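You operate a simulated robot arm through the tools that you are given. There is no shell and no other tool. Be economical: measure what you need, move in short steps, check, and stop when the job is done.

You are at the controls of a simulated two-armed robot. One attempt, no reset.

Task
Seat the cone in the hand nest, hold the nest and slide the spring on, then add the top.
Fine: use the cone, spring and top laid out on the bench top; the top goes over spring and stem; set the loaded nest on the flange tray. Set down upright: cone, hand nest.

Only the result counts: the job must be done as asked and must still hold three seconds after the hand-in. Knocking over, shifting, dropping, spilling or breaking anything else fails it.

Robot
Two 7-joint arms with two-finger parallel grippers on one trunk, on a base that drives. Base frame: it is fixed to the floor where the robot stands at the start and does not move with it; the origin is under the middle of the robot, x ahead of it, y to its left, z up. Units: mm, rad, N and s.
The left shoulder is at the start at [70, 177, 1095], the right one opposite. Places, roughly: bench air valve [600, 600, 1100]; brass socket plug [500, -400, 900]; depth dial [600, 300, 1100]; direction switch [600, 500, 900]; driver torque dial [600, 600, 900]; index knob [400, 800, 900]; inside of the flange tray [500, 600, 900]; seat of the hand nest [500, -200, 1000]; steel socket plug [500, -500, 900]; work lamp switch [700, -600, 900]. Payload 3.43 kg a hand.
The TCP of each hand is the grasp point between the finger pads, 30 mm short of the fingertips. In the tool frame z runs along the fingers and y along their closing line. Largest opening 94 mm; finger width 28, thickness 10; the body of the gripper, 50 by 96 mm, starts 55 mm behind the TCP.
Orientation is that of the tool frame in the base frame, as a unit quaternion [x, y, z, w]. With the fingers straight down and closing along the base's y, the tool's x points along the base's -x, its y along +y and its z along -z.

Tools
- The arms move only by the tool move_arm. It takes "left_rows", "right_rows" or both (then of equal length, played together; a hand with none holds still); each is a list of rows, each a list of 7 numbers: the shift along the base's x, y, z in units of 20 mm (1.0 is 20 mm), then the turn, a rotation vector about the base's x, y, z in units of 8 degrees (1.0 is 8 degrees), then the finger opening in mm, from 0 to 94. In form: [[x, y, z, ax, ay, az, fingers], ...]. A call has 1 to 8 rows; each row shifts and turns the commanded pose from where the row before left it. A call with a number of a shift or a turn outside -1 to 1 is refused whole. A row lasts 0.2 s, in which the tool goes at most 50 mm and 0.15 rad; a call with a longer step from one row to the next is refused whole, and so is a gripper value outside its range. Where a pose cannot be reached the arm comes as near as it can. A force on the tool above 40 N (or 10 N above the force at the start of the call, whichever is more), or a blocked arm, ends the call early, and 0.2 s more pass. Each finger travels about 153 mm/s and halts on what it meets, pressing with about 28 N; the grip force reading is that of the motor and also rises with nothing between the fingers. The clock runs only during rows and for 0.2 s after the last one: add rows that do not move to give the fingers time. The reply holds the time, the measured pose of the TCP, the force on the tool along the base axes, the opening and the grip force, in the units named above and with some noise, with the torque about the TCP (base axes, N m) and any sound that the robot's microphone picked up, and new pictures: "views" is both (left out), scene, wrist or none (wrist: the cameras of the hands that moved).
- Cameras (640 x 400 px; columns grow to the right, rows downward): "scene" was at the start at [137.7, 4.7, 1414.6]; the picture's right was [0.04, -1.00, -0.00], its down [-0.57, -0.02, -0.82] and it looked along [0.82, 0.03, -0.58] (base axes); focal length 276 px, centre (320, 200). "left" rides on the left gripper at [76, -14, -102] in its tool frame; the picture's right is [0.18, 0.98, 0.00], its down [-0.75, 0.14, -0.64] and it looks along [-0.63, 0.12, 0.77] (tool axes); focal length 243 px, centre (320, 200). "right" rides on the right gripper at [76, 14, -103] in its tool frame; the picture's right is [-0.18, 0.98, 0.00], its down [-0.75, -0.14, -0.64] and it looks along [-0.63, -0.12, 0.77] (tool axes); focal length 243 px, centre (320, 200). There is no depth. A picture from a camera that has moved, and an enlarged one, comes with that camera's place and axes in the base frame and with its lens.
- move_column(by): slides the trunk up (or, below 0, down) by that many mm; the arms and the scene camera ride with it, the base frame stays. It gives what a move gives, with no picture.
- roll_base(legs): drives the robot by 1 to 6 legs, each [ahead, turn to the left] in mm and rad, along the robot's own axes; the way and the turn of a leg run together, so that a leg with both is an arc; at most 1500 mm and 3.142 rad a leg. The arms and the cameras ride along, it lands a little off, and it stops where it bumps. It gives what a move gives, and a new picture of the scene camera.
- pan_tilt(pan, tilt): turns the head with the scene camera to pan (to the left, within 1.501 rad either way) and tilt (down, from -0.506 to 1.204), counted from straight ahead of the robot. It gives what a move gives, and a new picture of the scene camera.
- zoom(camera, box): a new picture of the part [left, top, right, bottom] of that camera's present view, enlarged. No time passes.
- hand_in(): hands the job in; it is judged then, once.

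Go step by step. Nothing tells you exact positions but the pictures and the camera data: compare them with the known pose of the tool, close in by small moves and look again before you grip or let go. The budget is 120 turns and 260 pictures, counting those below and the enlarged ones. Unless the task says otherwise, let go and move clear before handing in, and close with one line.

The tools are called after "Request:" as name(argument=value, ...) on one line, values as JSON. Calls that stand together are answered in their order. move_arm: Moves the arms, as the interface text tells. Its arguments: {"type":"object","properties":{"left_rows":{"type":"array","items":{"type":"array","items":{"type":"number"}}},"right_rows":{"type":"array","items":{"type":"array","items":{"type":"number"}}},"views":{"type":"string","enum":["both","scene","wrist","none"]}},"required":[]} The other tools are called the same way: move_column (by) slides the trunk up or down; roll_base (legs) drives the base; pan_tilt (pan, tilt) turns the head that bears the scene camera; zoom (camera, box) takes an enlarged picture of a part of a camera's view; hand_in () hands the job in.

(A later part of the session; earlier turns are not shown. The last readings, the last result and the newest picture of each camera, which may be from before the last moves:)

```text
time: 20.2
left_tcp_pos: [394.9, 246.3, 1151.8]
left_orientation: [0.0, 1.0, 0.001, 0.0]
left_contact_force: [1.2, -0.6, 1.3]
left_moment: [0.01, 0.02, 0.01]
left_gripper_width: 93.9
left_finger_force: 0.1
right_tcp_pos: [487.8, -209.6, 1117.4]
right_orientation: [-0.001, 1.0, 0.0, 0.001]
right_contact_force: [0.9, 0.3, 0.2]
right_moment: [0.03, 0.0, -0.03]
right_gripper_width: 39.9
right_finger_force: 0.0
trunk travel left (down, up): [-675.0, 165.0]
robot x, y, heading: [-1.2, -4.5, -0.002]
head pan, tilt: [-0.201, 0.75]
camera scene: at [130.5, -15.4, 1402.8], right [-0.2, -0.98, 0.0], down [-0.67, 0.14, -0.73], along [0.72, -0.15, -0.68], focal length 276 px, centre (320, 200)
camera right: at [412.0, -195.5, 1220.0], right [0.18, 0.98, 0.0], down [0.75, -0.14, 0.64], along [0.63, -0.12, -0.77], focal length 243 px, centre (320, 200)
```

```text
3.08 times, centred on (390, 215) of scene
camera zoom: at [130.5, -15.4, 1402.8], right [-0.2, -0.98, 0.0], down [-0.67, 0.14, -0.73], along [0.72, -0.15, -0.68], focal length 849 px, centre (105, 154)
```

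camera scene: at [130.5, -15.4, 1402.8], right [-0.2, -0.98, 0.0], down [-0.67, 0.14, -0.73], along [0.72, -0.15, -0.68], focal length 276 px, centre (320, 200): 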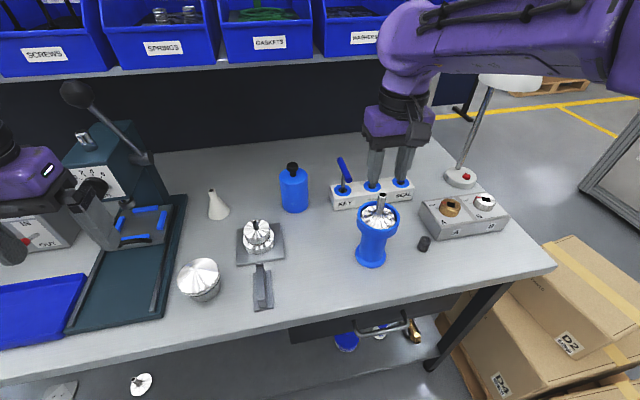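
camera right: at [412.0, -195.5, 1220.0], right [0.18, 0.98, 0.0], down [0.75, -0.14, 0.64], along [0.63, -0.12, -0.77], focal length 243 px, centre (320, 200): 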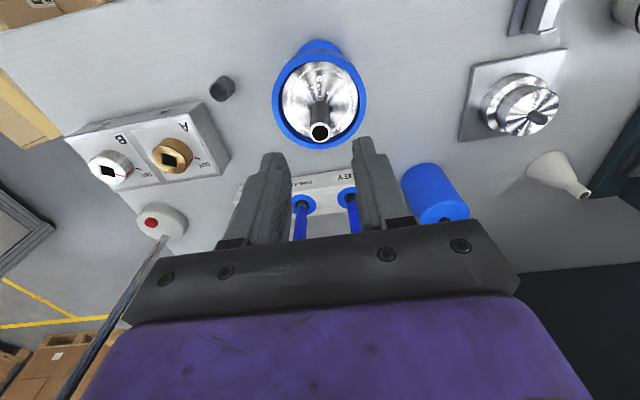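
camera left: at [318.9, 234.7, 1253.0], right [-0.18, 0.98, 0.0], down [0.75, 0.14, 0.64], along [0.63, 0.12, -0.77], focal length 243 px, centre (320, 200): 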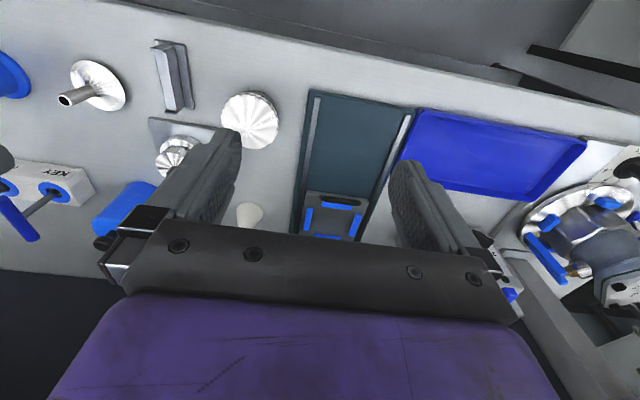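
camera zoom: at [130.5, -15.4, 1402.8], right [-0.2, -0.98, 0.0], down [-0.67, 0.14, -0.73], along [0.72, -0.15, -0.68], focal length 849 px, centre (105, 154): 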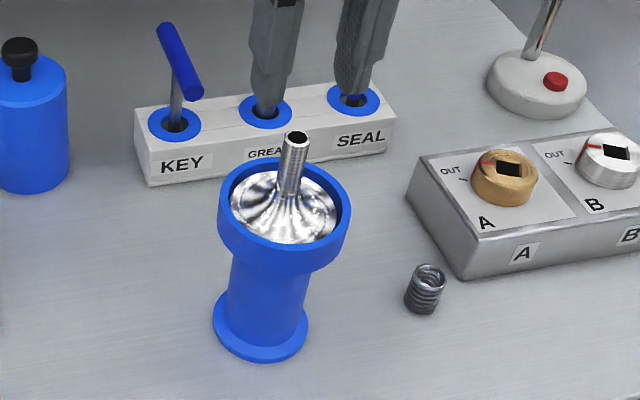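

The cone sits well in the nest; the spring stands at about [477,-331], top z 911. Next I rotate the robot right and back off so the left hand can grip the nest's waist from the front.

Request:
roll_base(legs=[[0, -0.524], [-100, 0]])

Request:
pan_tilt(pan=0.0, tilt=0.7)

```text
time: 22.8
left_tcp_pos: [377.1, 66.0, 1150.6]
left_orientation: [0.26, 0.966, 0.0, 0.0]
left_contact_force: [-1.2, 0.1, 1.2]
left_moment: [-0.01, -0.01, 0.02]
left_gripper_width: 93.9
left_finger_force: 0.0
right_tcp_pos: [230.6, -377.0, 1115.8]
right_orientation: [0.258, 0.966, 0.0, 0.0]
right_contact_force: [-0.8, -0.4, -0.5]
right_moment: [0.01, -0.01, 0.03]
right_gripper_width: 40.0
right_finger_force: 0.1
trunk travel left (down, up): [-675.0, 165.0]
robot x, y, heading: [-91.1, 54.0, -0.524]
head pan, tilt: [-0.201, 0.75]
camera scene: at [17.6, -28.7, 1402.8], right [-0.66, -0.75, 0.0], down [-0.51, 0.45, -0.73], along [0.55, -0.49, -0.68], focal length 276 px, centre (320, 200)
```

scene: 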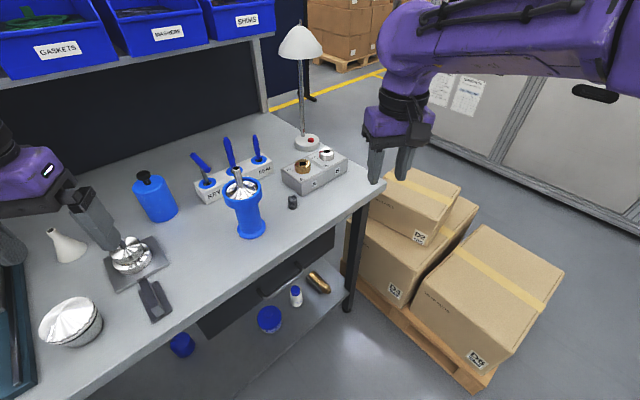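

```text
time: 23.6
left_tcp_pos: [377.9, 67.1, 1151.2]
left_orientation: [0.259, 0.966, 0.0, 0.001]
left_contact_force: [0.8, -0.6, 0.3]
left_moment: [-0.03, 0.03, -0.04]
left_gripper_width: 94.2
left_finger_force: 0.1
right_tcp_pos: [229.8, -375.4, 1116.4]
right_orientation: [0.257, 0.966, 0.0, 0.002]
right_contact_force: [-0.6, 0.2, -0.6]
right_moment: [0.01, -0.03, 0.01]
right_gripper_width: 39.9
right_finger_force: 0.1
trunk travel left (down, up): [-675.0, 165.0]
robot x, y, heading: [-86.2, 50.7, -0.52]
head pan, tilt: [0.0, 0.7]
camera scene: at [28.2, -15.5, 1407.2], right [-0.5, -0.86, 0.0], down [-0.56, 0.32, -0.77], along [0.66, -0.38, -0.64], focal length 276 px, centre (320, 200)
```

scene: 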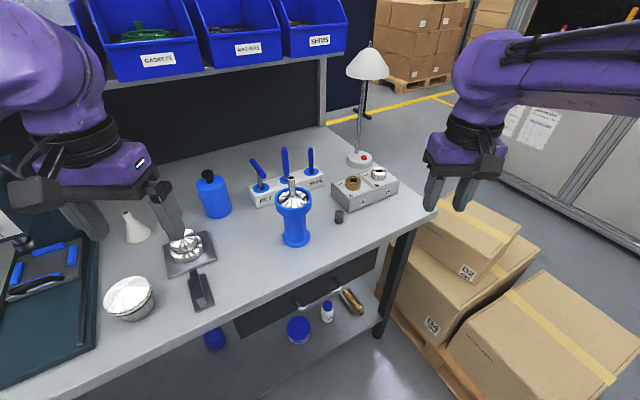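

Request:
move_arm(left_rows=[[0, -1, -0.6, -0.5, -0.866, 0, 94], [0, -1, -0.6, -0.5, -0.866, 0, 94], [0, -1, -0.6, -0.5, -0.866, 0, 94], [0, -1, -0.6, -0.5, -0.866, 0, 94], [0, -1, -0.6, -0.5, -0.866, 0, 94], [0, -1, -0.6, -0.5, -0.866, 0, 94], [0, -1, -0.6, -0.5, -0.866, 0, 94], [0, -1, -0.6, -0.5, -0.866, 0, 94]])

```text
time: 25.4
left_tcp_pos: [377.9, -95.4, 1051.3]
left_orientation: [0.22, 0.819, -0.136, 0.511]
left_contact_force: [0.8, -0.4, 0.9]
left_moment: [0.04, 0.0, 0.01]
left_gripper_width: 94.0
left_finger_force: 0.1
right_tcp_pos: [229.9, -378.5, 1116.3]
right_orientation: [0.26, 0.966, 0.001, 0.0]
right_contact_force: [0.6, -1.0, 0.3]
right_moment: [0.05, 0.04, 0.0]
right_gripper_width: 40.1
right_finger_force: 0.1
trunk travel left (down, up): [-675.0, 165.0]
robot x, y, heading: [-90.0, 49.9, -0.524]
head pan, tilt: [0.0, 0.7]
camera scene: at [29.4, -17.9, 1406.9], right [-0.5, -0.87, 0.0], down [-0.56, 0.32, -0.76], along [0.66, -0.38, -0.65], focal length 276 px, centre (320, 200)
camera left: at [262.4, -44.6, 1029.7], right [0.42, 0.89, -0.16], down [-0.14, 0.24, 0.96], along [0.89, -0.38, 0.23], focal length 243 px, centre (320, 200)
```

scene: 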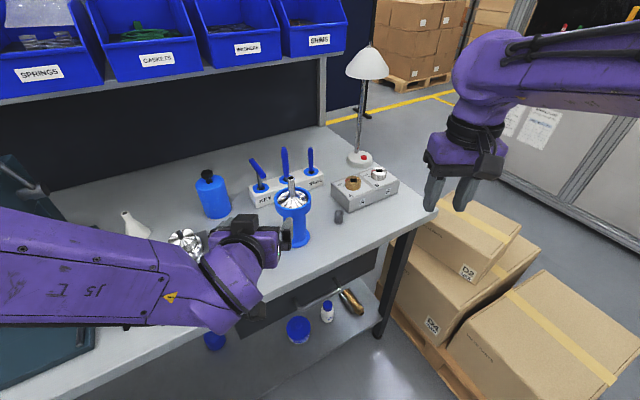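
left: 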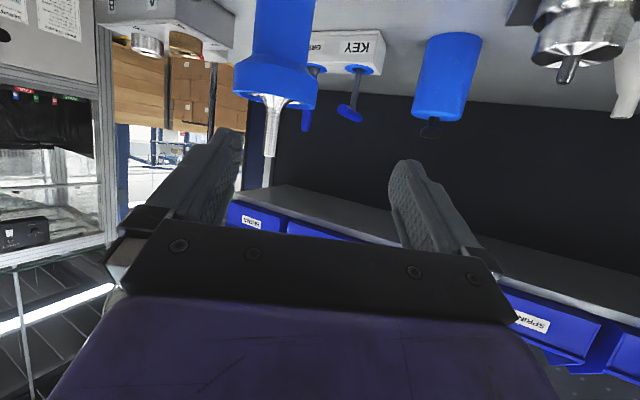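

Request:
move_arm(left_rows=[[-0.35, -0.8, -0.8, 0, 0, 0, 94], [0, -0.8, -1, 0, 0, 0, 94], [0, -0.75, -1, 0, 0, 0, 94], [0, 0, -0.5, 0, 0, 0, 94]])

```text
time: 26.4
left_tcp_pos: [371.2, -141.8, 987.3]
left_orientation: [0.219, 0.819, -0.137, 0.513]
left_contact_force: [-0.2, -0.4, 0.2]
left_moment: [-0.03, -0.01, 0.01]
left_gripper_width: 94.3
left_finger_force: 0.0
right_tcp_pos: [230.1, -377.5, 1115.6]
right_orientation: [0.258, 0.966, 0.001, 0.001]
right_contact_force: [-0.3, -0.2, 0.0]
right_moment: [-0.01, -0.01, 0.02]
right_gripper_width: 39.8
right_finger_force: 0.0
trunk travel left (down, up): [-675.0, 165.0]
robot x, y, heading: [-90.0, 51.6, -0.526]
head pan, tilt: [0.0, 0.7]
camera scene: at [28.8, -16.2, 1407.1], right [-0.5, -0.87, 0.0], down [-0.56, 0.32, -0.76], along [0.66, -0.38, -0.64], focal length 276 px, centre (320, 200)
camera left: at [255.4, -91.8, 964.8], right [0.42, 0.89, -0.16], down [-0.14, 0.25, 0.96], along [0.89, -0.38, 0.23], focal length 243 px, centre (320, 200)
```

scene: 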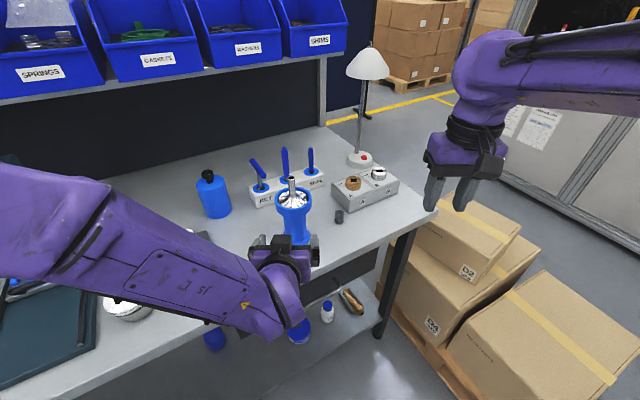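
left: 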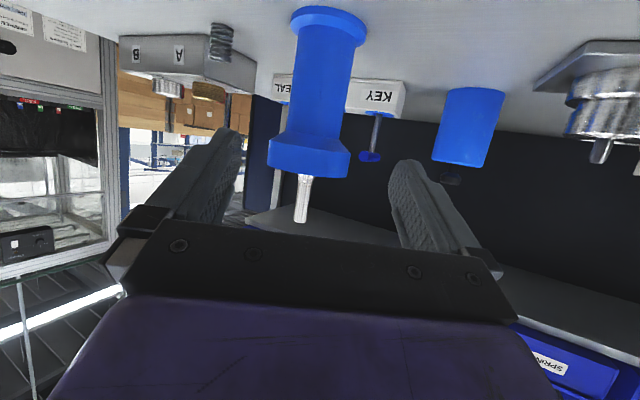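

Request:
move_arm(left_rows=[[0, -0.05, -0.9, 0, 0, 0, 94], [0, 0, -0.9, 0, 0, 0, 94], [0, 0, -0.9, 0, 0, 0, 94], [0.866, -0.5, 0, 0, 0, 0, 94], [0.866, -0.5, 0, 0, 0, 0, 94], [0.866, -0.5, 0, 0, 0, 0, 94]])

Request:
zoom(camera="scene", box=[220, 160, 360, 290])

```text
time: 27.8
left_tcp_pos: [423.7, -171.0, 932.8]
left_orientation: [0.22, 0.819, -0.136, 0.512]
left_contact_force: [-0.7, -0.4, 0.5]
left_moment: [0.0, -0.04, -0.03]
left_gripper_width: 93.9
left_finger_force: 0.0
right_tcp_pos: [231.9, -376.6, 1116.4]
right_orientation: [0.258, 0.966, -0.001, 0.001]
right_contact_force: [-0.1, 0.3, 0.4]
right_moment: [0.02, 0.0, 0.0]
right_gripper_width: 39.8
right_finger_force: 0.0
trunk travel left (down, up): [-675.0, 165.0]
robot x, y, heading: [-88.1, 49.5, -0.523]
head pan, tilt: [0.0, 0.7]
camera scene: at [29.6, -16.3, 1407.0], right [-0.5, -0.87, 0.0], down [-0.56, 0.32, -0.76], along [0.66, -0.38, -0.64], focal length 276 px, centre (320, 200)
camera left: at [307.9, -121.7, 909.3], right [0.42, 0.89, -0.16], down [-0.14, 0.24, 0.96], along [0.9, -0.38, 0.23], focal length 243 px, centre (320, 200)
```

scene: 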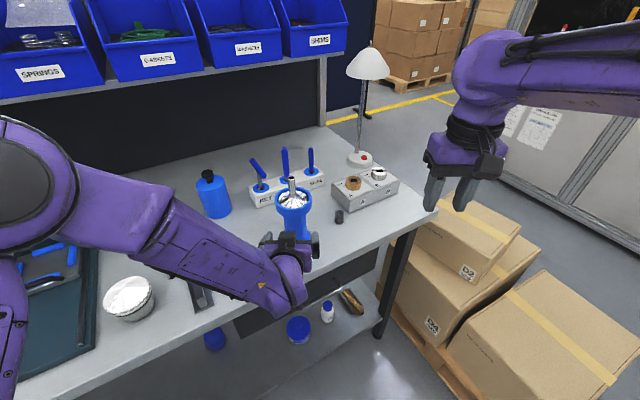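
left: 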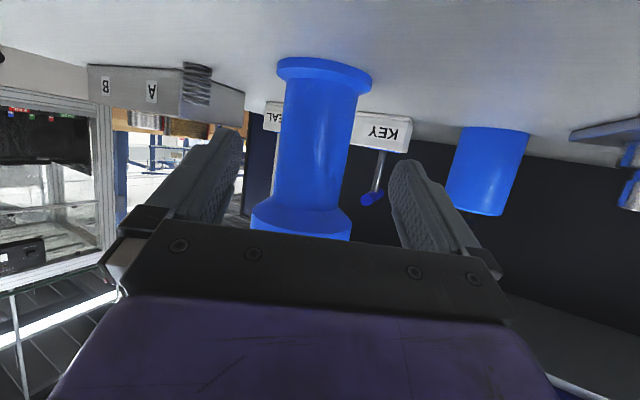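

```text
3.08 times, centred on (290, 225) of scene
camera zoom: at [29.6, -16.3, 1407.0], right [-0.5, -0.87, 0.0], down [-0.56, 0.32, -0.76], along [0.66, -0.38, -0.64], focal length 849 px, centre (412, 123)
```

zoom: 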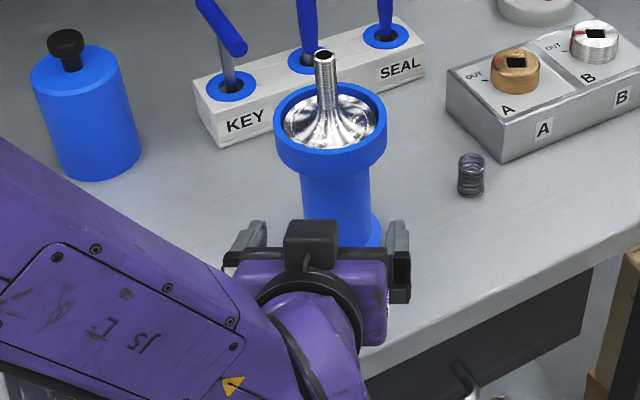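

Request:
move_arm(left_rows=[[0.866, -0.5, -0.1, 0, 0, 0, 94], [0.7, -0.4, -0.1, 0, 0, 0, 94]])

Request:
zoom(camera="scene", box=[250, 160, 350, 260])

```text
time: 28.4
left_tcp_pos: [455.2, -190.1, 929.3]
left_orientation: [0.221, 0.819, -0.137, 0.512]
left_contact_force: [0.1, -0.4, 0.1]
left_moment: [0.03, 0.04, -0.01]
left_gripper_width: 94.2
left_finger_force: 0.0
right_tcp_pos: [231.8, -376.6, 1116.7]
right_orientation: [0.257, 0.966, 0.0, 0.0]
right_contact_force: [-1.0, -0.2, -0.1]
right_moment: [0.01, 0.02, -0.01]
right_gripper_width: 40.2
right_finger_force: 0.1
trunk travel left (down, up): [-675.0, 165.0]
robot x, y, heading: [-87.9, 50.5, -0.524]
head pan, tilt: [0.0, 0.7]
camera scene: at [29.4, -16.3, 1407.0], right [-0.5, -0.87, 0.0], down [-0.56, 0.32, -0.76], along [0.66, -0.38, -0.64], focal length 276 px, centre (320, 200)
camera left: at [338.3, -140.2, 905.9], right [0.42, 0.89, -0.16], down [-0.14, 0.24, 0.96], along [0.9, -0.38, 0.23], focal length 243 px, centre (320, 200)
```

scene: 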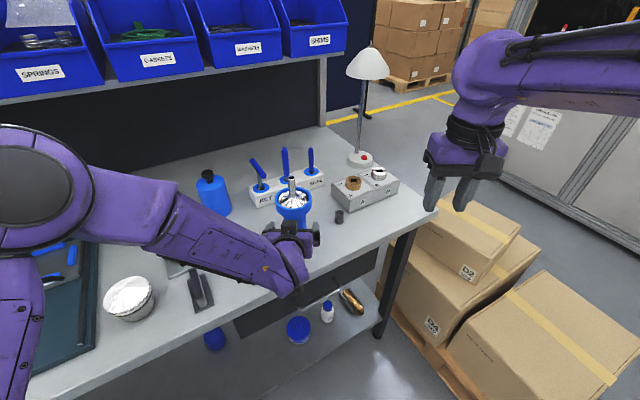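
left: 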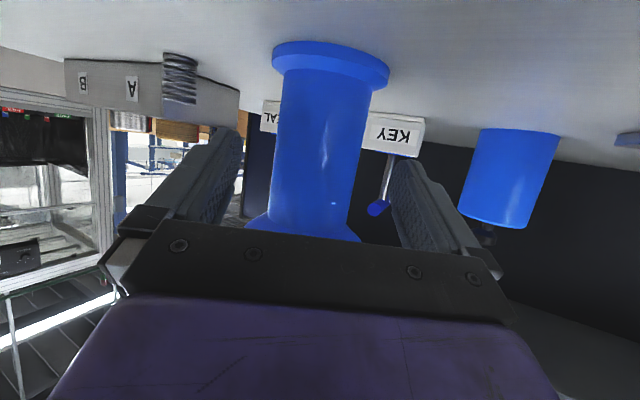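

```text
4.00 times, centred on (300, 210) of scene
camera zoom: at [29.4, -16.3, 1407.0], right [-0.5, -0.87, 0.0], down [-0.56, 0.32, -0.76], along [0.66, -0.38, -0.64], focal length 1104 px, centre (400, 160)
```

zoom: 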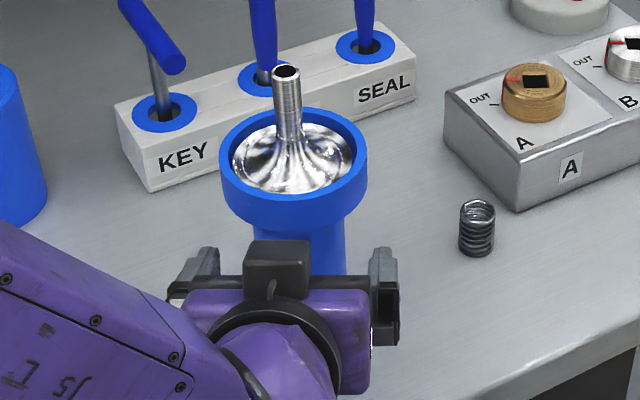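

The cube on the gripper would get close to the bowl at this tilt, so I flatten the tool to about 15° below level, raise slightly, then go in further.

Request:
move_arm(left_rows=[[0, 0, 0.4, -0.35, -0.6, 0, 94], [0, 0, 0.35, -0.35, -0.6, 0, 94], [0, 0, 0, 0, 0, 0, 94], [0.4, -0.23, 0, 0, 0, 0, 94], [0.4, -0.23, 0, 0, 0, 0, 94]])

Request:
zoom(camera="scene", box=[250, 160, 350, 260])

```text
time: 29.6
left_tcp_pos: [470.0, -199.5, 944.9]
left_orientation: [0.205, 0.766, -0.158, 0.589]
left_contact_force: [0.6, 0.2, 0.4]
left_moment: [-0.02, 0.03, 0.03]
left_gripper_width: 94.3
left_finger_force: 0.0
right_tcp_pos: [230.6, -376.0, 1116.2]
right_orientation: [0.258, 0.966, 0.0, 0.001]
right_contact_force: [0.7, -0.5, 0.2]
right_moment: [0.03, -0.01, 0.0]
right_gripper_width: 40.0
right_finger_force: 0.0
trunk travel left (down, up): [-675.0, 165.0]
robot x, y, heading: [-85.8, 54.5, -0.523]
head pan, tilt: [0.0, 0.7]
camera scene: at [29.1, -16.1, 1407.0], right [-0.5, -0.87, 0.0], down [-0.56, 0.32, -0.76], along [0.66, -0.38, -0.64], focal length 276 px, centre (320, 200)
camera left: at [359.9, -153.5, 897.8], right [0.45, 0.87, -0.18], down [-0.3, 0.34, 0.89], along [0.84, -0.35, 0.41], focal length 243 px, centre (320, 200)
```

scene: 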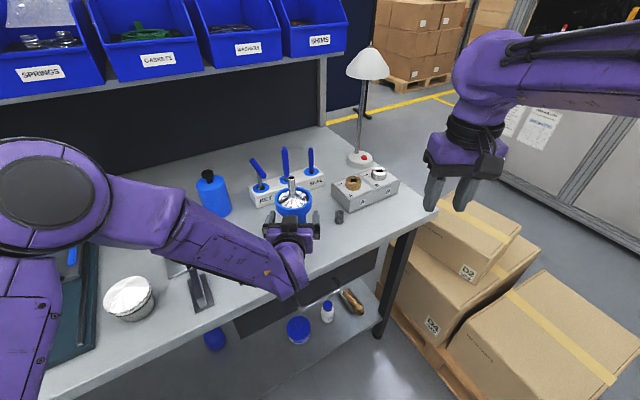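
left: 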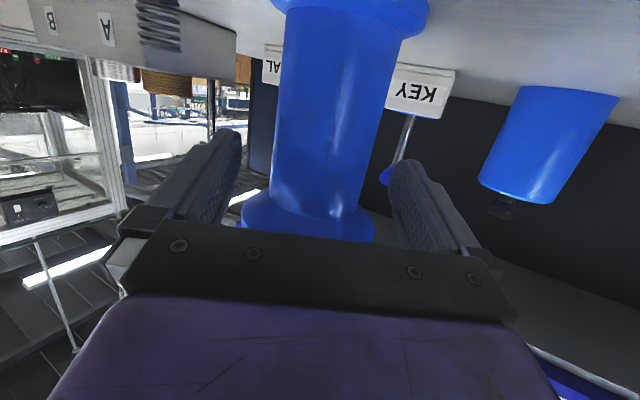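

```text
4.00 times, centred on (300, 210) of scene
camera zoom: at [29.1, -16.1, 1407.0], right [-0.5, -0.87, 0.0], down [-0.56, 0.32, -0.76], along [0.66, -0.38, -0.64], focal length 1104 px, centre (400, 160)
```

zoom: 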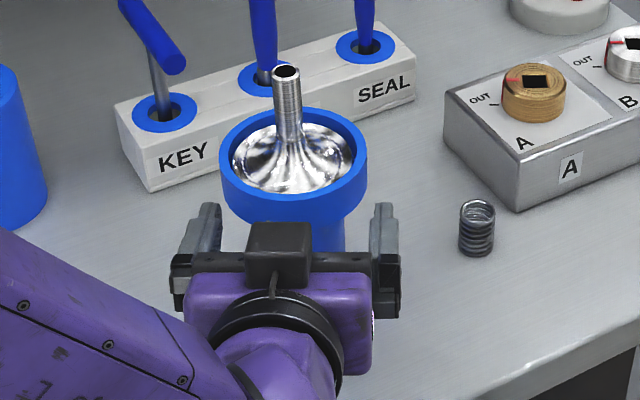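

Request:
move_arm(left_rows=[[0.26, -0.15, 0, 0, 0, 0, 94], [0, 0, 0, 0, 0, 0, 45], [0, 0, 0, 0, 0, 0, 45], [0, 0, 0, 0, 0, 0, 45], [0, 0, 0, 0, 0, 0, 45]])

Request:
zoom(camera="scene", box=[250, 160, 350, 260])

```text
time: 30.8
left_tcp_pos: [474.6, -202.3, 945.9]
left_orientation: [0.206, 0.766, -0.158, 0.589]
left_contact_force: [0.4, 0.0, -0.5]
left_moment: [-0.05, -0.02, 0.02]
left_gripper_width: 54.8
left_finger_force: 27.8
right_tcp_pos: [230.8, -376.7, 1116.5]
right_orientation: [0.258, 0.966, -0.001, 0.001]
right_contact_force: [-0.3, 0.3, 0.8]
right_moment: [-0.01, -0.01, 0.02]
right_gripper_width: 40.0
right_finger_force: 0.1
trunk travel left (down, up): [-675.0, 165.0]
robot x, y, heading: [-88.0, 47.6, -0.525]
head pan, tilt: [0.0, 0.7]
camera scene: at [29.1, -16.2, 1407.0], right [-0.5, -0.87, 0.0], down [-0.56, 0.32, -0.76], along [0.66, -0.38, -0.64], focal length 276 px, centre (320, 200)
camera left: at [364.9, -156.5, 898.5], right [0.45, 0.87, -0.18], down [-0.3, 0.34, 0.89], along [0.84, -0.35, 0.41], focal length 243 px, centre (320, 200)
```

scene: 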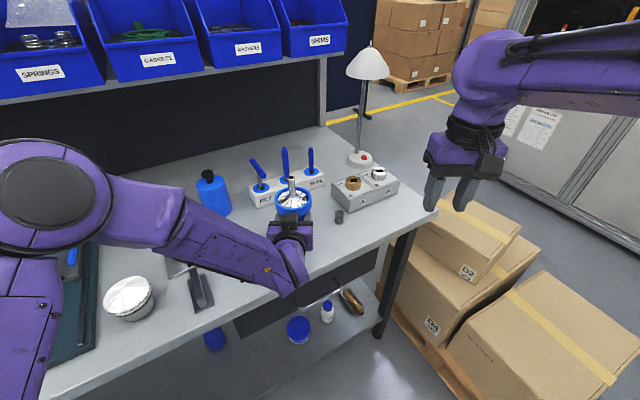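
left: 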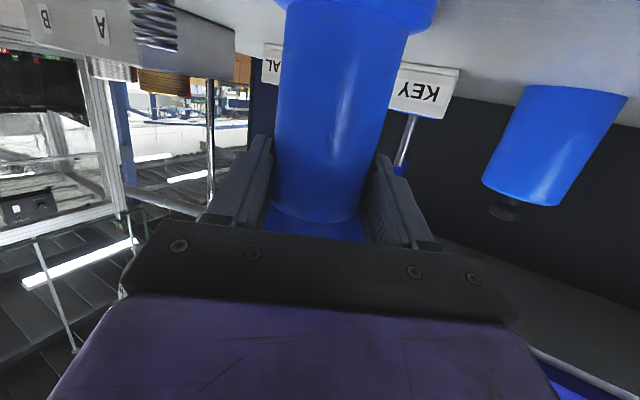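

```text
4.00 times, centred on (300, 210) of scene
camera zoom: at [29.1, -16.2, 1407.0], right [-0.5, -0.87, 0.0], down [-0.56, 0.32, -0.76], along [0.66, -0.38, -0.64], focal length 1104 px, centre (400, 160)
```

zoom: 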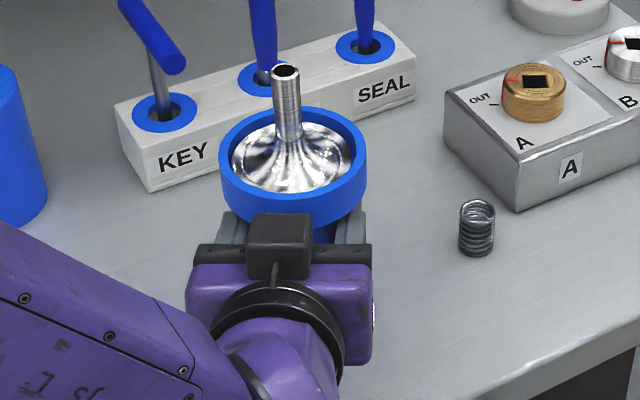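

The nest is held (54.8 mm at the waist). Now the right hand goes over the spring.

Request:
move_arm(right_rows=[[1, 0, 0, 0, 0, 0, 60], [1, 0, 0, 0, 0, 0, 60], [1, 0, 0, 0, 0, 0, 60], [1, 0.3, 0, 0, 0, 0, 60], [1, 0.4, 0, 0, 0, 0, 60], [1, 0.4, 0, 0, 0, 0, 60], [1, 0.4, 0, 0, 0, 0, 60], [1, 0.4, 0, 0, 0, 0, 60]], views="none")

Request:
move_arm(right_rows=[[1, 0.4, 0, 0, 0, 0, 60], [1, 0, -0.8, 0, 0, 0, 60], [1, 0, -0.8, 0, 0, 0, 60], [1, 0, -0.8, 0, 0, 0, 60], [0.3, 0, -0.8, 0, 0, 0, 60], [0, 0, -0.8, 0, 0, 0, 60]])

```text
time: 32.6
left_tcp_pos: [475.3, -202.8, 945.7]
left_orientation: [0.205, 0.766, -0.158, 0.588]
left_contact_force: [0.7, 0.2, 0.1]
left_moment: [-0.06, -0.05, 0.01]
left_gripper_width: 54.5
left_finger_force: 27.7
right_tcp_pos: [390.3, -336.1, 1115.0]
right_orientation: [0.258, 0.966, 0.0, 0.0]
right_contact_force: [-0.5, 1.2, -0.6]
right_moment: [-0.02, 0.03, 0.01]
right_gripper_width: 59.6
right_finger_force: 0.1
trunk travel left (down, up): [-675.0, 165.0]
robot x, y, heading: [-87.7, 50.3, -0.532]
head pan, tilt: [0.0, 0.7]
```

```text
time: 34.0
left_tcp_pos: [475.4, -202.8, 944.8]
left_orientation: [0.205, 0.766, -0.157, 0.589]
left_contact_force: [0.1, -0.3, -0.3]
left_moment: [-0.03, -0.05, -0.01]
left_gripper_width: 54.7
left_finger_force: 27.9
right_tcp_pos: [441.8, -341.2, 1041.1]
right_orientation: [0.258, 0.966, 0.001, 0.002]
right_contact_force: [-0.5, -0.1, 0.1]
right_moment: [0.03, -0.02, 0.01]
right_gripper_width: 60.1
right_finger_force: 0.1
right hand out of reach, approached as far as the arm can: row 3, 4
trunk travel left (down, up): [-675.0, 165.0]
robot x, y, heading: [-87.8, 48.1, -0.525]
head pan, tilt: [0.0, 0.7]
camera scene: at [29.1, -16.0, 1407.0], right [-0.5, -0.87, 0.0], down [-0.56, 0.32, -0.76], along [0.66, -0.38, -0.64], focal length 276 px, centre (320, 200)
camera right: at [382.6, -290.2, 1143.8], right [0.65, 0.76, 0.0], down [0.58, -0.5, 0.64], along [0.49, -0.42, -0.77], focal length 243 px, centre (320, 200)
```

scene: 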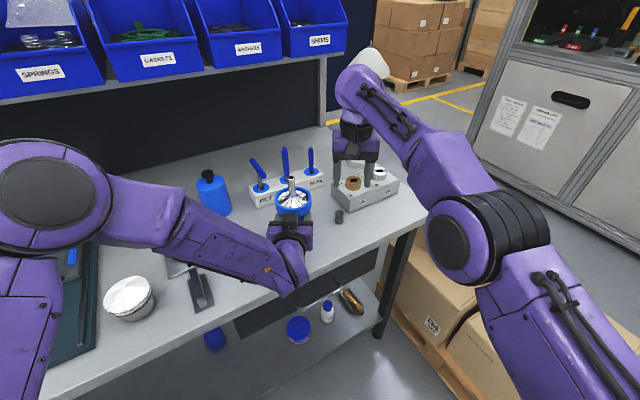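
right: 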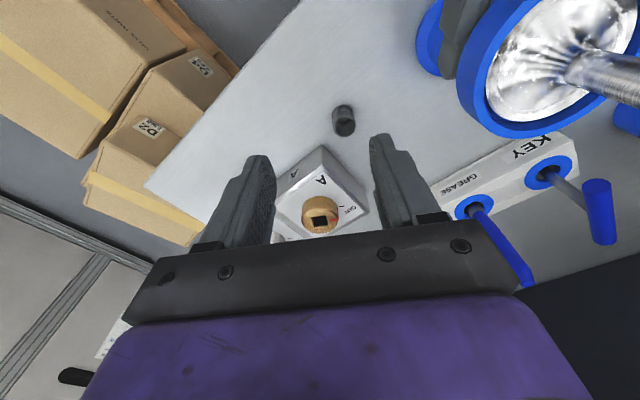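

Request:
move_arm(right_rows=[[0, 0, -1, 0, 0, 0, 50], [0, 0, -1, 0, 0, 0, 50], [0, 0, -1, 0, 0, 0, 50], [0.6, 0.2, -0.5, 0, 0, 0, 50], [0.6, 0.2, 0, 0, 0, 0, 50], [0.5, 0.2, 0, 0, 0, 0, 50]])

```text
time: 35.4
left_tcp_pos: [473.9, -202.2, 945.3]
left_orientation: [0.205, 0.766, -0.157, 0.589]
left_contact_force: [-1.3, 0.0, -0.4]
left_moment: [-0.01, 0.04, -0.04]
left_gripper_width: 54.6
left_finger_force: 28.1
right_tcp_pos: [457.3, -336.5, 970.3]
right_orientation: [0.258, 0.966, 0.0, 0.001]
right_contact_force: [-0.5, -0.9, 0.5]
right_moment: [0.01, 0.0, 0.03]
right_gripper_width: 50.0
right_finger_force: 0.1
right hand out of reach, approached as far as the arm can: row 5, 6
trunk travel left (down, up): [-675.0, 165.0]
robot x, y, heading: [-86.8, 52.4, -0.53]
head pan, tilt: [0.0, 0.7]
camera scene: at [29.1, -16.0, 1407.0], right [-0.5, -0.87, 0.0], down [-0.56, 0.32, -0.76], along [0.66, -0.38, -0.64], focal length 276 px, centre (320, 200)
camera right: at [398.6, -285.9, 1073.2], right [0.65, 0.76, 0.0], down [0.58, -0.5, 0.64], along [0.49, -0.42, -0.77], focal length 243 px, centre (320, 200)
```

scene: 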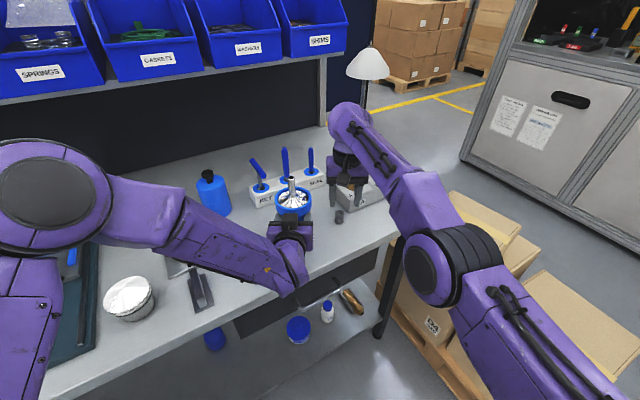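
right: 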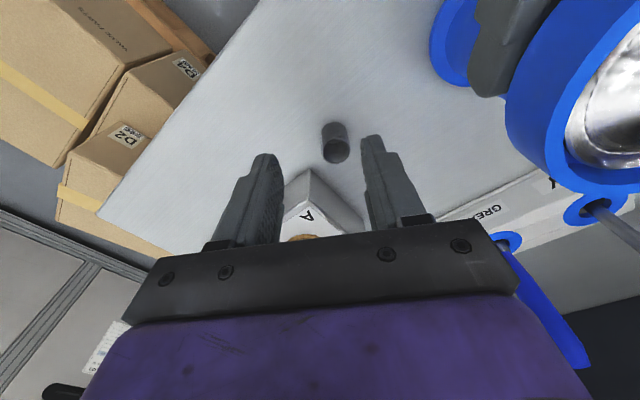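

The right hand is at its reach limit here. I'll lift the nest in the left hand, pull it back toward me, and then roll the base a bit closer; first the right hand rises clear.

Request:
move_arm(right_rows=[[0, 0, 1, 0, 0, 0, 50], [0, 0, 1, 0, 0, 0, 50], [0, 0, 0, 0, 0, 0, 50], [0, 0, 0, 0, 0, 0, 50]], left_rows=[[0, 0, 0.3, 0, 0, 0, 45], [0, 0, 0.4, 0, 0, 0, 45], [0, 0, 0.5, 0, 0, 0, 45], [0, 0, 0, 0, 0, 0, 45]])

```text
time: 36.4
left_tcp_pos: [474.5, -201.2, 969.3]
left_orientation: [0.206, 0.766, -0.158, 0.588]
left_contact_force: [-0.3, -0.2, -3.6]
left_moment: [0.02, 0.03, 0.02]
left_gripper_width: 54.7
left_finger_force: 28.2
right_tcp_pos: [450.6, -340.5, 1009.6]
right_orientation: [0.259, 0.966, 0.001, 0.0]
right_contact_force: [-0.5, -0.1, -0.4]
right_moment: [-0.02, 0.0, -0.01]
right_gripper_width: 49.7
right_finger_force: 0.1
right hand out of reach, approached as far as the arm can: row 1, 2
trunk travel left (down, up): [-675.0, 165.0]
robot x, y, heading: [-89.3, 49.2, -0.531]
head pan, tilt: [0.0, 0.7]
camera scene: at [29.6, -16.3, 1407.0], right [-0.5, -0.87, 0.0], down [-0.56, 0.32, -0.76], along [0.66, -0.38, -0.64], focal length 276 px, centre (320, 200)
camera right: at [391.9, -289.2, 1112.1], right [0.65, 0.76, 0.0], down [0.58, -0.5, 0.64], along [0.49, -0.42, -0.77], focal length 243 px, centre (320, 200)
camera left: at [364.4, -155.6, 922.4], right [0.45, 0.87, -0.18], down [-0.3, 0.34, 0.89], along [0.84, -0.35, 0.41], focal length 243 px, centre (320, 200)
```

scene: 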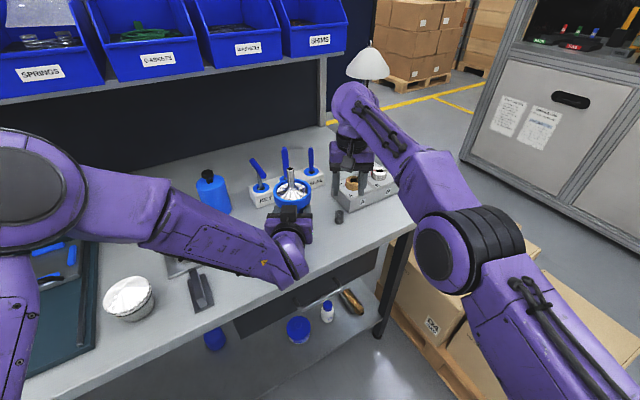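
right: 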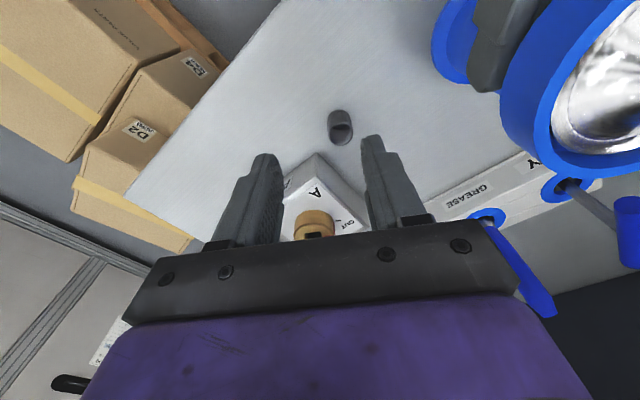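
left: 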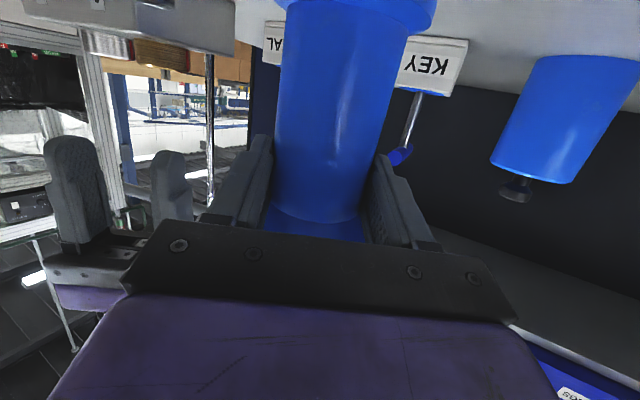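

The nest lifts cleanly without slip. Pulling it back toward the robot.

Request:
move_arm(left_rows=[[-0.6, 0.35, 0.3, 0, 0, 0, 45], [-0.7, 0.4, 0.3, 0, 0, 0, 45], [-0.7, 0.4, 0.3, 0, 0, 0, 45], [-0.7, 0.4, 0, 0, 0, 0, 45], [-0.6, 0.35, 0, 0, 0, 0, 45]], right_rows=[[0, 0, 0.5, 0, 0, 0, 50], [0, -0.5, 0.5, 0, 0, 0, 50], [0, -0.5, 0, 0, 0, 0, 50], [-0.5, 0, 0, 0, 0, 0, 50], [-0.5, 0, 0, 0, 0, 0, 50]], views="scene")

```text
time: 37.6
left_tcp_pos: [407.4, -164.0, 988.6]
left_orientation: [0.206, 0.767, -0.158, 0.587]
left_contact_force: [0.2, -0.3, -2.4]
left_moment: [0.04, 0.05, -0.02]
left_gripper_width: 54.6
left_finger_force: 27.5
right_tcp_pos: [427.0, -356.0, 1024.7]
right_orientation: [0.259, 0.966, -0.001, 0.0]
right_contact_force: [-0.4, 0.9, 0.9]
right_moment: [-0.01, -0.03, -0.02]
right_gripper_width: 50.1
right_finger_force: 0.0
right hand out of reach, approached as far as the arm can: row 2
trunk travel left (down, up): [-675.0, 165.0]
robot x, y, heading: [-87.1, 47.4, -0.524]
head pan, tilt: [0.0, 0.7]
camera scene: at [28.4, -16.0, 1407.1], right [-0.5, -0.87, 0.0], down [-0.56, 0.32, -0.77], along [0.66, -0.38, -0.64], focal length 276 px, centre (320, 200)
```

scene: 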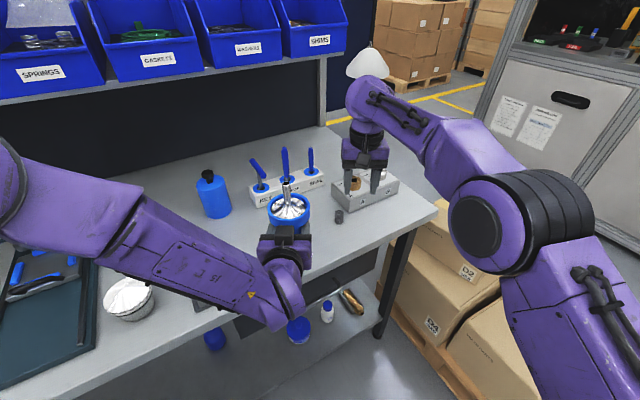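

Request:
roll_base(legs=[[70, 0]])

Request:
move_arm(right_rows=[[0, 0.5, 0, 0, 0, 0, 50], [0, 0.9, -0.5, 0, 0, 0, 50], [-0.2, 0.9, -0.5, 0, 0, 0, 50], [0, 0.6, -0.5, 0, 0, 0, 50]])

```text
time: 38.6
left_tcp_pos: [463.3, -196.2, 991.5]
left_orientation: [0.205, 0.763, -0.159, 0.592]
left_contact_force: [-0.5, 0.3, -2.2]
left_moment: [0.02, 0.04, -0.02]
left_gripper_width: 54.5
left_finger_force: 28.7
right_tcp_pos: [483.1, -387.8, 1029.1]
right_orientation: [0.258, 0.966, -0.001, 0.004]
right_contact_force: [-0.4, -0.5, 0.0]
right_moment: [-0.03, -0.02, -0.02]
right_gripper_width: 50.3
right_finger_force: 0.2
trunk travel left (down, up): [-675.0, 165.0]
robot x, y, heading: [-26.7, 14.8, -0.525]
head pan, tilt: [0.0, 0.7]
camera scene: at [82.8, -47.1, 1408.0], right [-0.5, -0.87, 0.0], down [-0.55, 0.32, -0.77], along [0.67, -0.39, -0.64], focal length 276 px, centre (320, 200)
```

scene: 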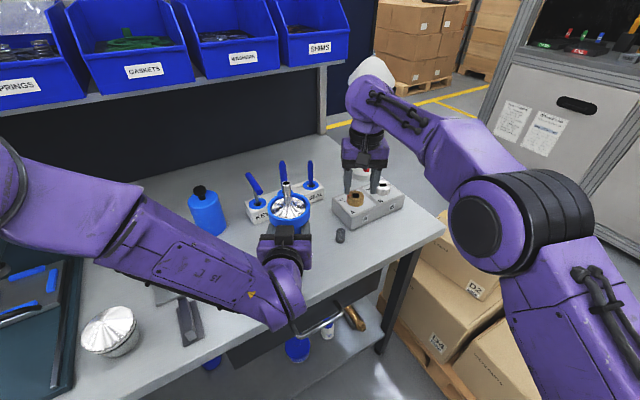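

```text
time: 39.6
left_tcp_pos: [468.4, -198.1, 988.2]
left_orientation: [0.206, 0.766, -0.158, 0.589]
left_contact_force: [-0.3, 0.7, -2.6]
left_moment: [0.0, 0.04, -0.01]
left_gripper_width: 54.8
left_finger_force: 28.1
right_tcp_pos: [484.8, -333.3, 994.4]
right_orientation: [0.257, 0.966, -0.001, 0.002]
right_contact_force: [-0.5, 0.4, 0.3]
right_moment: [0.0, -0.03, -0.04]
right_gripper_width: 50.1
right_finger_force: 0.1
trunk travel left (down, up): [-675.0, 165.0]
robot x, y, heading: [-26.5, 15.9, -0.523]
head pan, tilt: [0.0, 0.7]
camera scene: at [89.4, -50.3, 1407.2], right [-0.5, -0.87, 0.0], down [-0.56, 0.32, -0.77], along [0.66, -0.38, -0.64], focal length 276 px, centre (320, 200)
camera right: at [425.7, -281.9, 1098.3], right [0.65, 0.76, 0.0], down [0.58, -0.5, 0.64], along [0.49, -0.42, -0.76], focal length 243 px, centre (320, 200)
```

scene: 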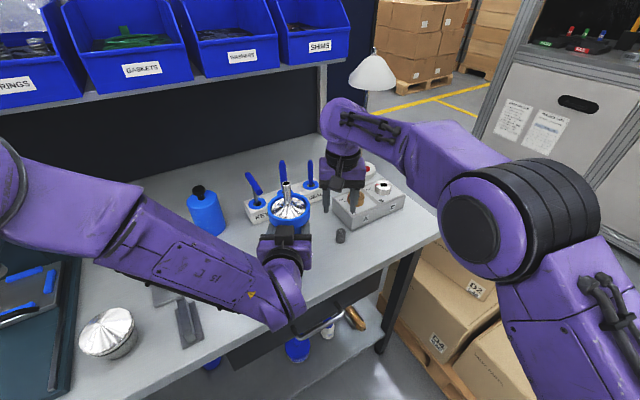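
right: 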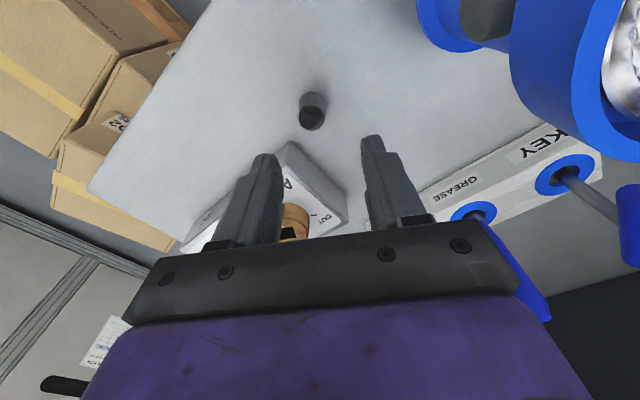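

Request:
move_arm(right_rows=[[-0.38, 0, -0.7, 0, 0, 0, 50], [0, 0, -0.9, 0, 0, 0, 50], [0, 0, -0.9, 0, 0, 0, 50]], views="wrist")

Request:
zoom(camera="right", box=[230, 60, 410, 240])

Request:
zoom(camera="scene", box=[260, 160, 400, 260])

```text
time: 40.4
left_tcp_pos: [470.0, -199.2, 987.5]
left_orientation: [0.206, 0.766, -0.158, 0.588]
left_contact_force: [-0.6, -0.2, -3.9]
left_moment: [0.01, 0.05, 0.02]
left_gripper_width: 54.3
left_finger_force: 27.9
right_tcp_pos: [477.5, -333.3, 944.1]
right_orientation: [0.258, 0.966, 0.0, 0.001]
right_contact_force: [0.2, -0.5, -0.8]
right_moment: [0.0, -0.02, 0.01]
right_gripper_width: 49.8
right_finger_force: 0.1
trunk travel left (down, up): [-675.0, 165.0]
robot x, y, heading: [-29.7, 11.4, -0.527]
head pan, tilt: [0.0, 0.7]
camera right: at [417.8, -283.1, 1046.9], right [0.65, 0.76, 0.0], down [0.58, -0.5, 0.64], along [0.49, -0.42, -0.77], focal length 243 px, centre (320, 200)
```

right: 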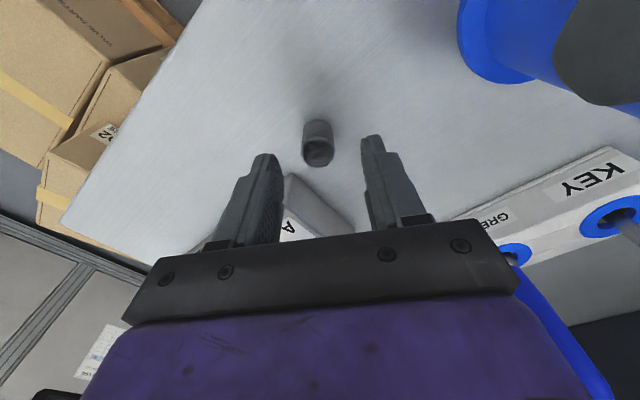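

```text
2.22 times, centred on (320, 150) of right
camera zoom: at [417.8, -283.1, 1046.9], right [0.65, 0.76, 0.0], down [0.58, -0.5, 0.64], along [0.49, -0.42, -0.77], focal length 539 px, centre (320, 311)
```

zoom: 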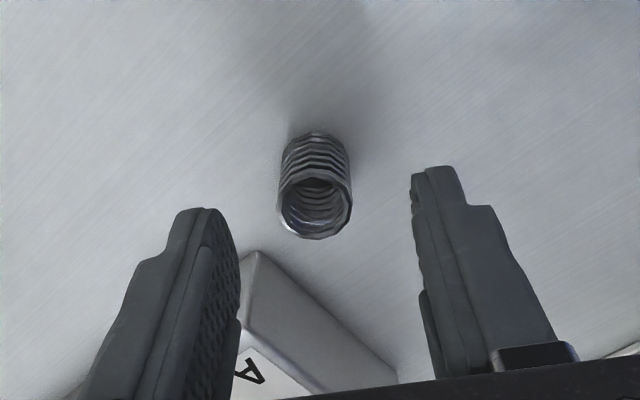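

```text
4.00 times, centred on (330, 210) of scene
camera zoom: at [90.6, -51.6, 1407.0], right [-0.5, -0.87, 0.0], down [-0.56, 0.32, -0.76], along [0.66, -0.38, -0.64], focal length 1104 px, centre (280, 160)
```

zoom: 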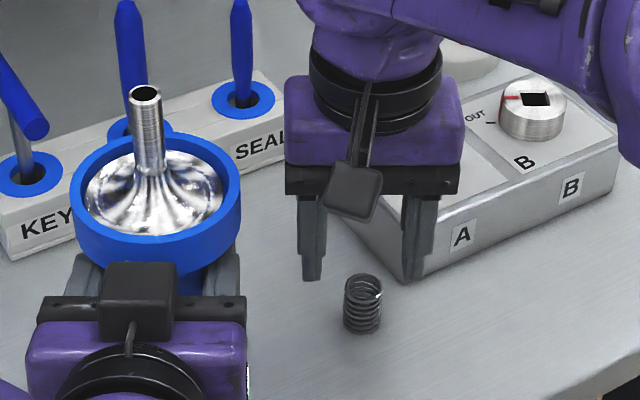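

Request:
move_arm(right_rows=[[-0.07, -0.04, -0.8, 0, 0, 0, 50], [0, 0, -0.7, 0, 0, 0, 50], [0, 0, 0, 0, 0, 0, 18], [0, 0, 0, 0, 0, 0, 18], [0, 0, 0, 0, 0, 0, 18]], views="wrist")

Request:
zoom(camera="right", box=[230, 60, 410, 240])

```text
time: 41.6
left_tcp_pos: [468.7, -199.1, 986.7]
left_orientation: [0.205, 0.766, -0.158, 0.589]
left_contact_force: [-0.8, -0.5, -2.7]
left_moment: [0.04, 0.06, 0.0]
left_gripper_width: 54.4
left_finger_force: 28.2
right_tcp_pos: [475.1, -334.5, 914.4]
right_orientation: [0.258, 0.966, -0.001, 0.001]
right_contact_force: [-0.5, 0.3, -1.2]
right_moment: [-0.01, 0.02, 0.02]
right_gripper_width: 23.3
right_finger_force: 28.2
trunk travel left (down, up): [-675.0, 165.0]
robot x, y, heading: [-29.2, 15.8, -0.526]
head pan, tilt: [0.0, 0.7]
camera right: at [416.6, -283.5, 1016.8], right [0.65, 0.76, 0.0], down [0.58, -0.5, 0.64], along [0.49, -0.42, -0.77], focal length 243 px, centre (320, 200)
```

right: 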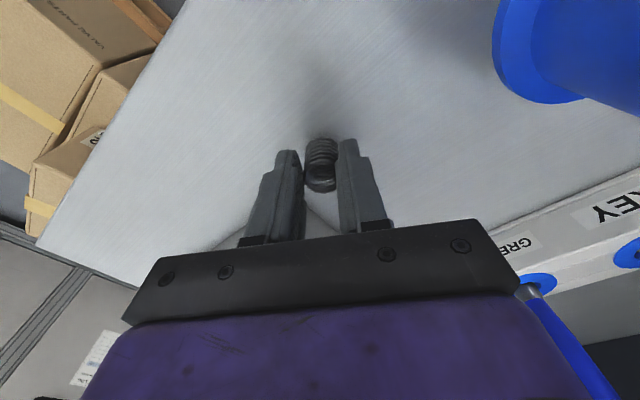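

```text
2.22 times, centred on (320, 150) of right
camera zoom: at [416.6, -283.5, 1016.8], right [0.65, 0.76, 0.0], down [0.58, -0.5, 0.64], along [0.49, -0.42, -0.77], focal length 539 px, centre (320, 311)
```

zoom: 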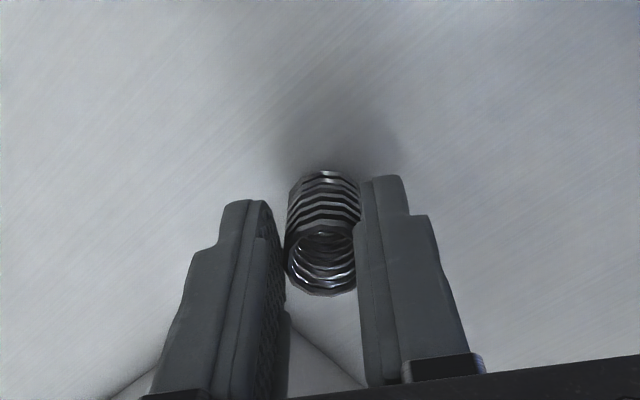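

The spring is gripped (23 mm). I'll lift it up, and lower the nest slightly to ease reach.

Request:
move_arm(right_rows=[[0, 0, 1, 0, 0, 0, 18], [0, 0, 1, 0, 0, 0, 18], [0, 0, 1, 0, 0, 0, 18], [0, 0, 1, 0, 0, 0, 18], [0, 0, 1, 0, 0, 0, 18], [0, 0, 1, 0, 0, 0, 18], [0, 0, 1, 0, 0, 0, 18], [0, 0, 1, 0, 0, 0, 18]], left_rows=[[0, 0, -0.5, 0, 0, 0, 45], [0, 0, -0.5, 0, 0, 0, 45], [0, 0, -0.25, 0, 0, 0, 45], [0, 0, 0, 0, 0, 0, 45], [0, 0, 0, 0, 0, 0, 45], [0, 0, 0, 0, 0, 0, 45], [0, 0, 0, 0, 0, 0, 45], [0, 0, 0, 0, 0, 0, 45]], views="none")

Request:
move_arm(right_rows=[[0, 0.3, 1, 0, 0, 0, 18], [0, 0.5, 1, 0, 0, 0, 18], [0, 1, 0.6, 0, 0, 0, 18], [0, 1, 0, 0, 0, 0, 18]])

Request:
zoom(camera="scene", box=[240, 140, 380, 260])

```text
time: 43.4
left_tcp_pos: [470.1, -199.3, 962.4]
left_orientation: [0.207, 0.766, -0.159, 0.588]
left_contact_force: [0.7, 0.1, -3.2]
left_moment: [0.01, 0.02, 0.0]
left_gripper_width: 54.4
left_finger_force: 28.5
right_tcp_pos: [476.3, -333.9, 1075.4]
right_orientation: [0.258, 0.966, -0.001, 0.002]
right_contact_force: [-0.5, 0.0, -0.1]
right_moment: [0.01, 0.03, 0.0]
right_gripper_width: 23.4
right_finger_force: 28.2
trunk travel left (down, up): [-675.0, 165.0]
robot x, y, heading: [-26.4, 15.1, -0.522]
head pan, tilt: [0.0, 0.7]
```

```text
time: 44.4
left_tcp_pos: [469.7, -198.5, 963.0]
left_orientation: [0.206, 0.765, -0.158, 0.589]
left_contact_force: [-0.4, 0.0, -2.5]
left_moment: [0.04, 0.05, -0.01]
left_gripper_width: 54.6
left_finger_force: 27.8
right_tcp_pos: [475.6, -277.8, 1126.7]
right_orientation: [0.258, 0.966, -0.001, 0.001]
right_contact_force: [0.4, -0.6, -0.8]
right_moment: [0.01, 0.03, -0.03]
right_gripper_width: 23.6
right_finger_force: 28.3
trunk travel left (down, up): [-675.0, 165.0]
robot x, y, heading: [-26.7, 18.2, -0.532]
head pan, tilt: [0.0, 0.7]
camera scene: at [90.0, -50.3, 1407.1], right [-0.5, -0.87, 0.0], down [-0.56, 0.32, -0.76], along [0.66, -0.38, -0.64], focal length 276 px, centre (320, 200)
camera right: at [416.6, -226.4, 1229.4], right [0.65, 0.76, 0.0], down [0.58, -0.5, 0.64], along [0.49, -0.42, -0.77], focal length 243 px, centre (320, 200)
```

scene: 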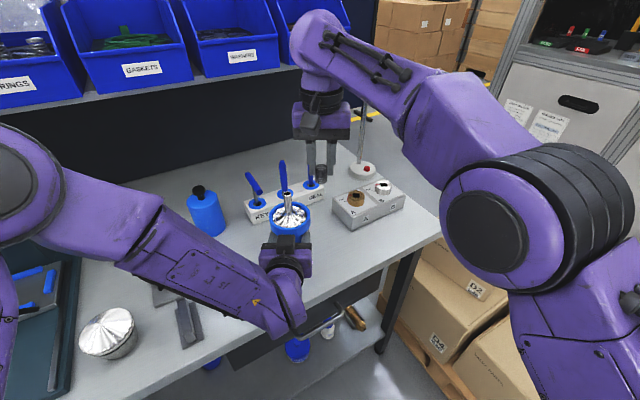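
right: 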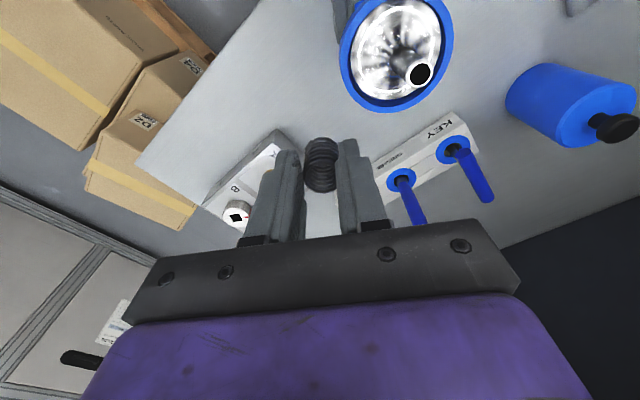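

```text
3.33 times, centred on (310, 200) of scene
camera zoom: at [90.0, -50.3, 1407.1], right [-0.5, -0.87, 0.0], down [-0.56, 0.32, -0.76], along [0.66, -0.38, -0.64], focal length 920 px, centre (353, 200)
```

zoom: 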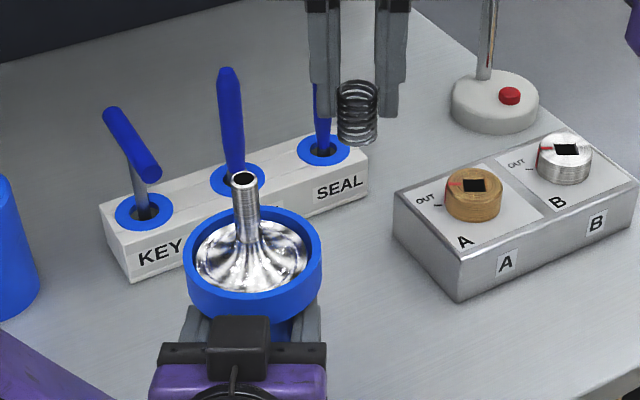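

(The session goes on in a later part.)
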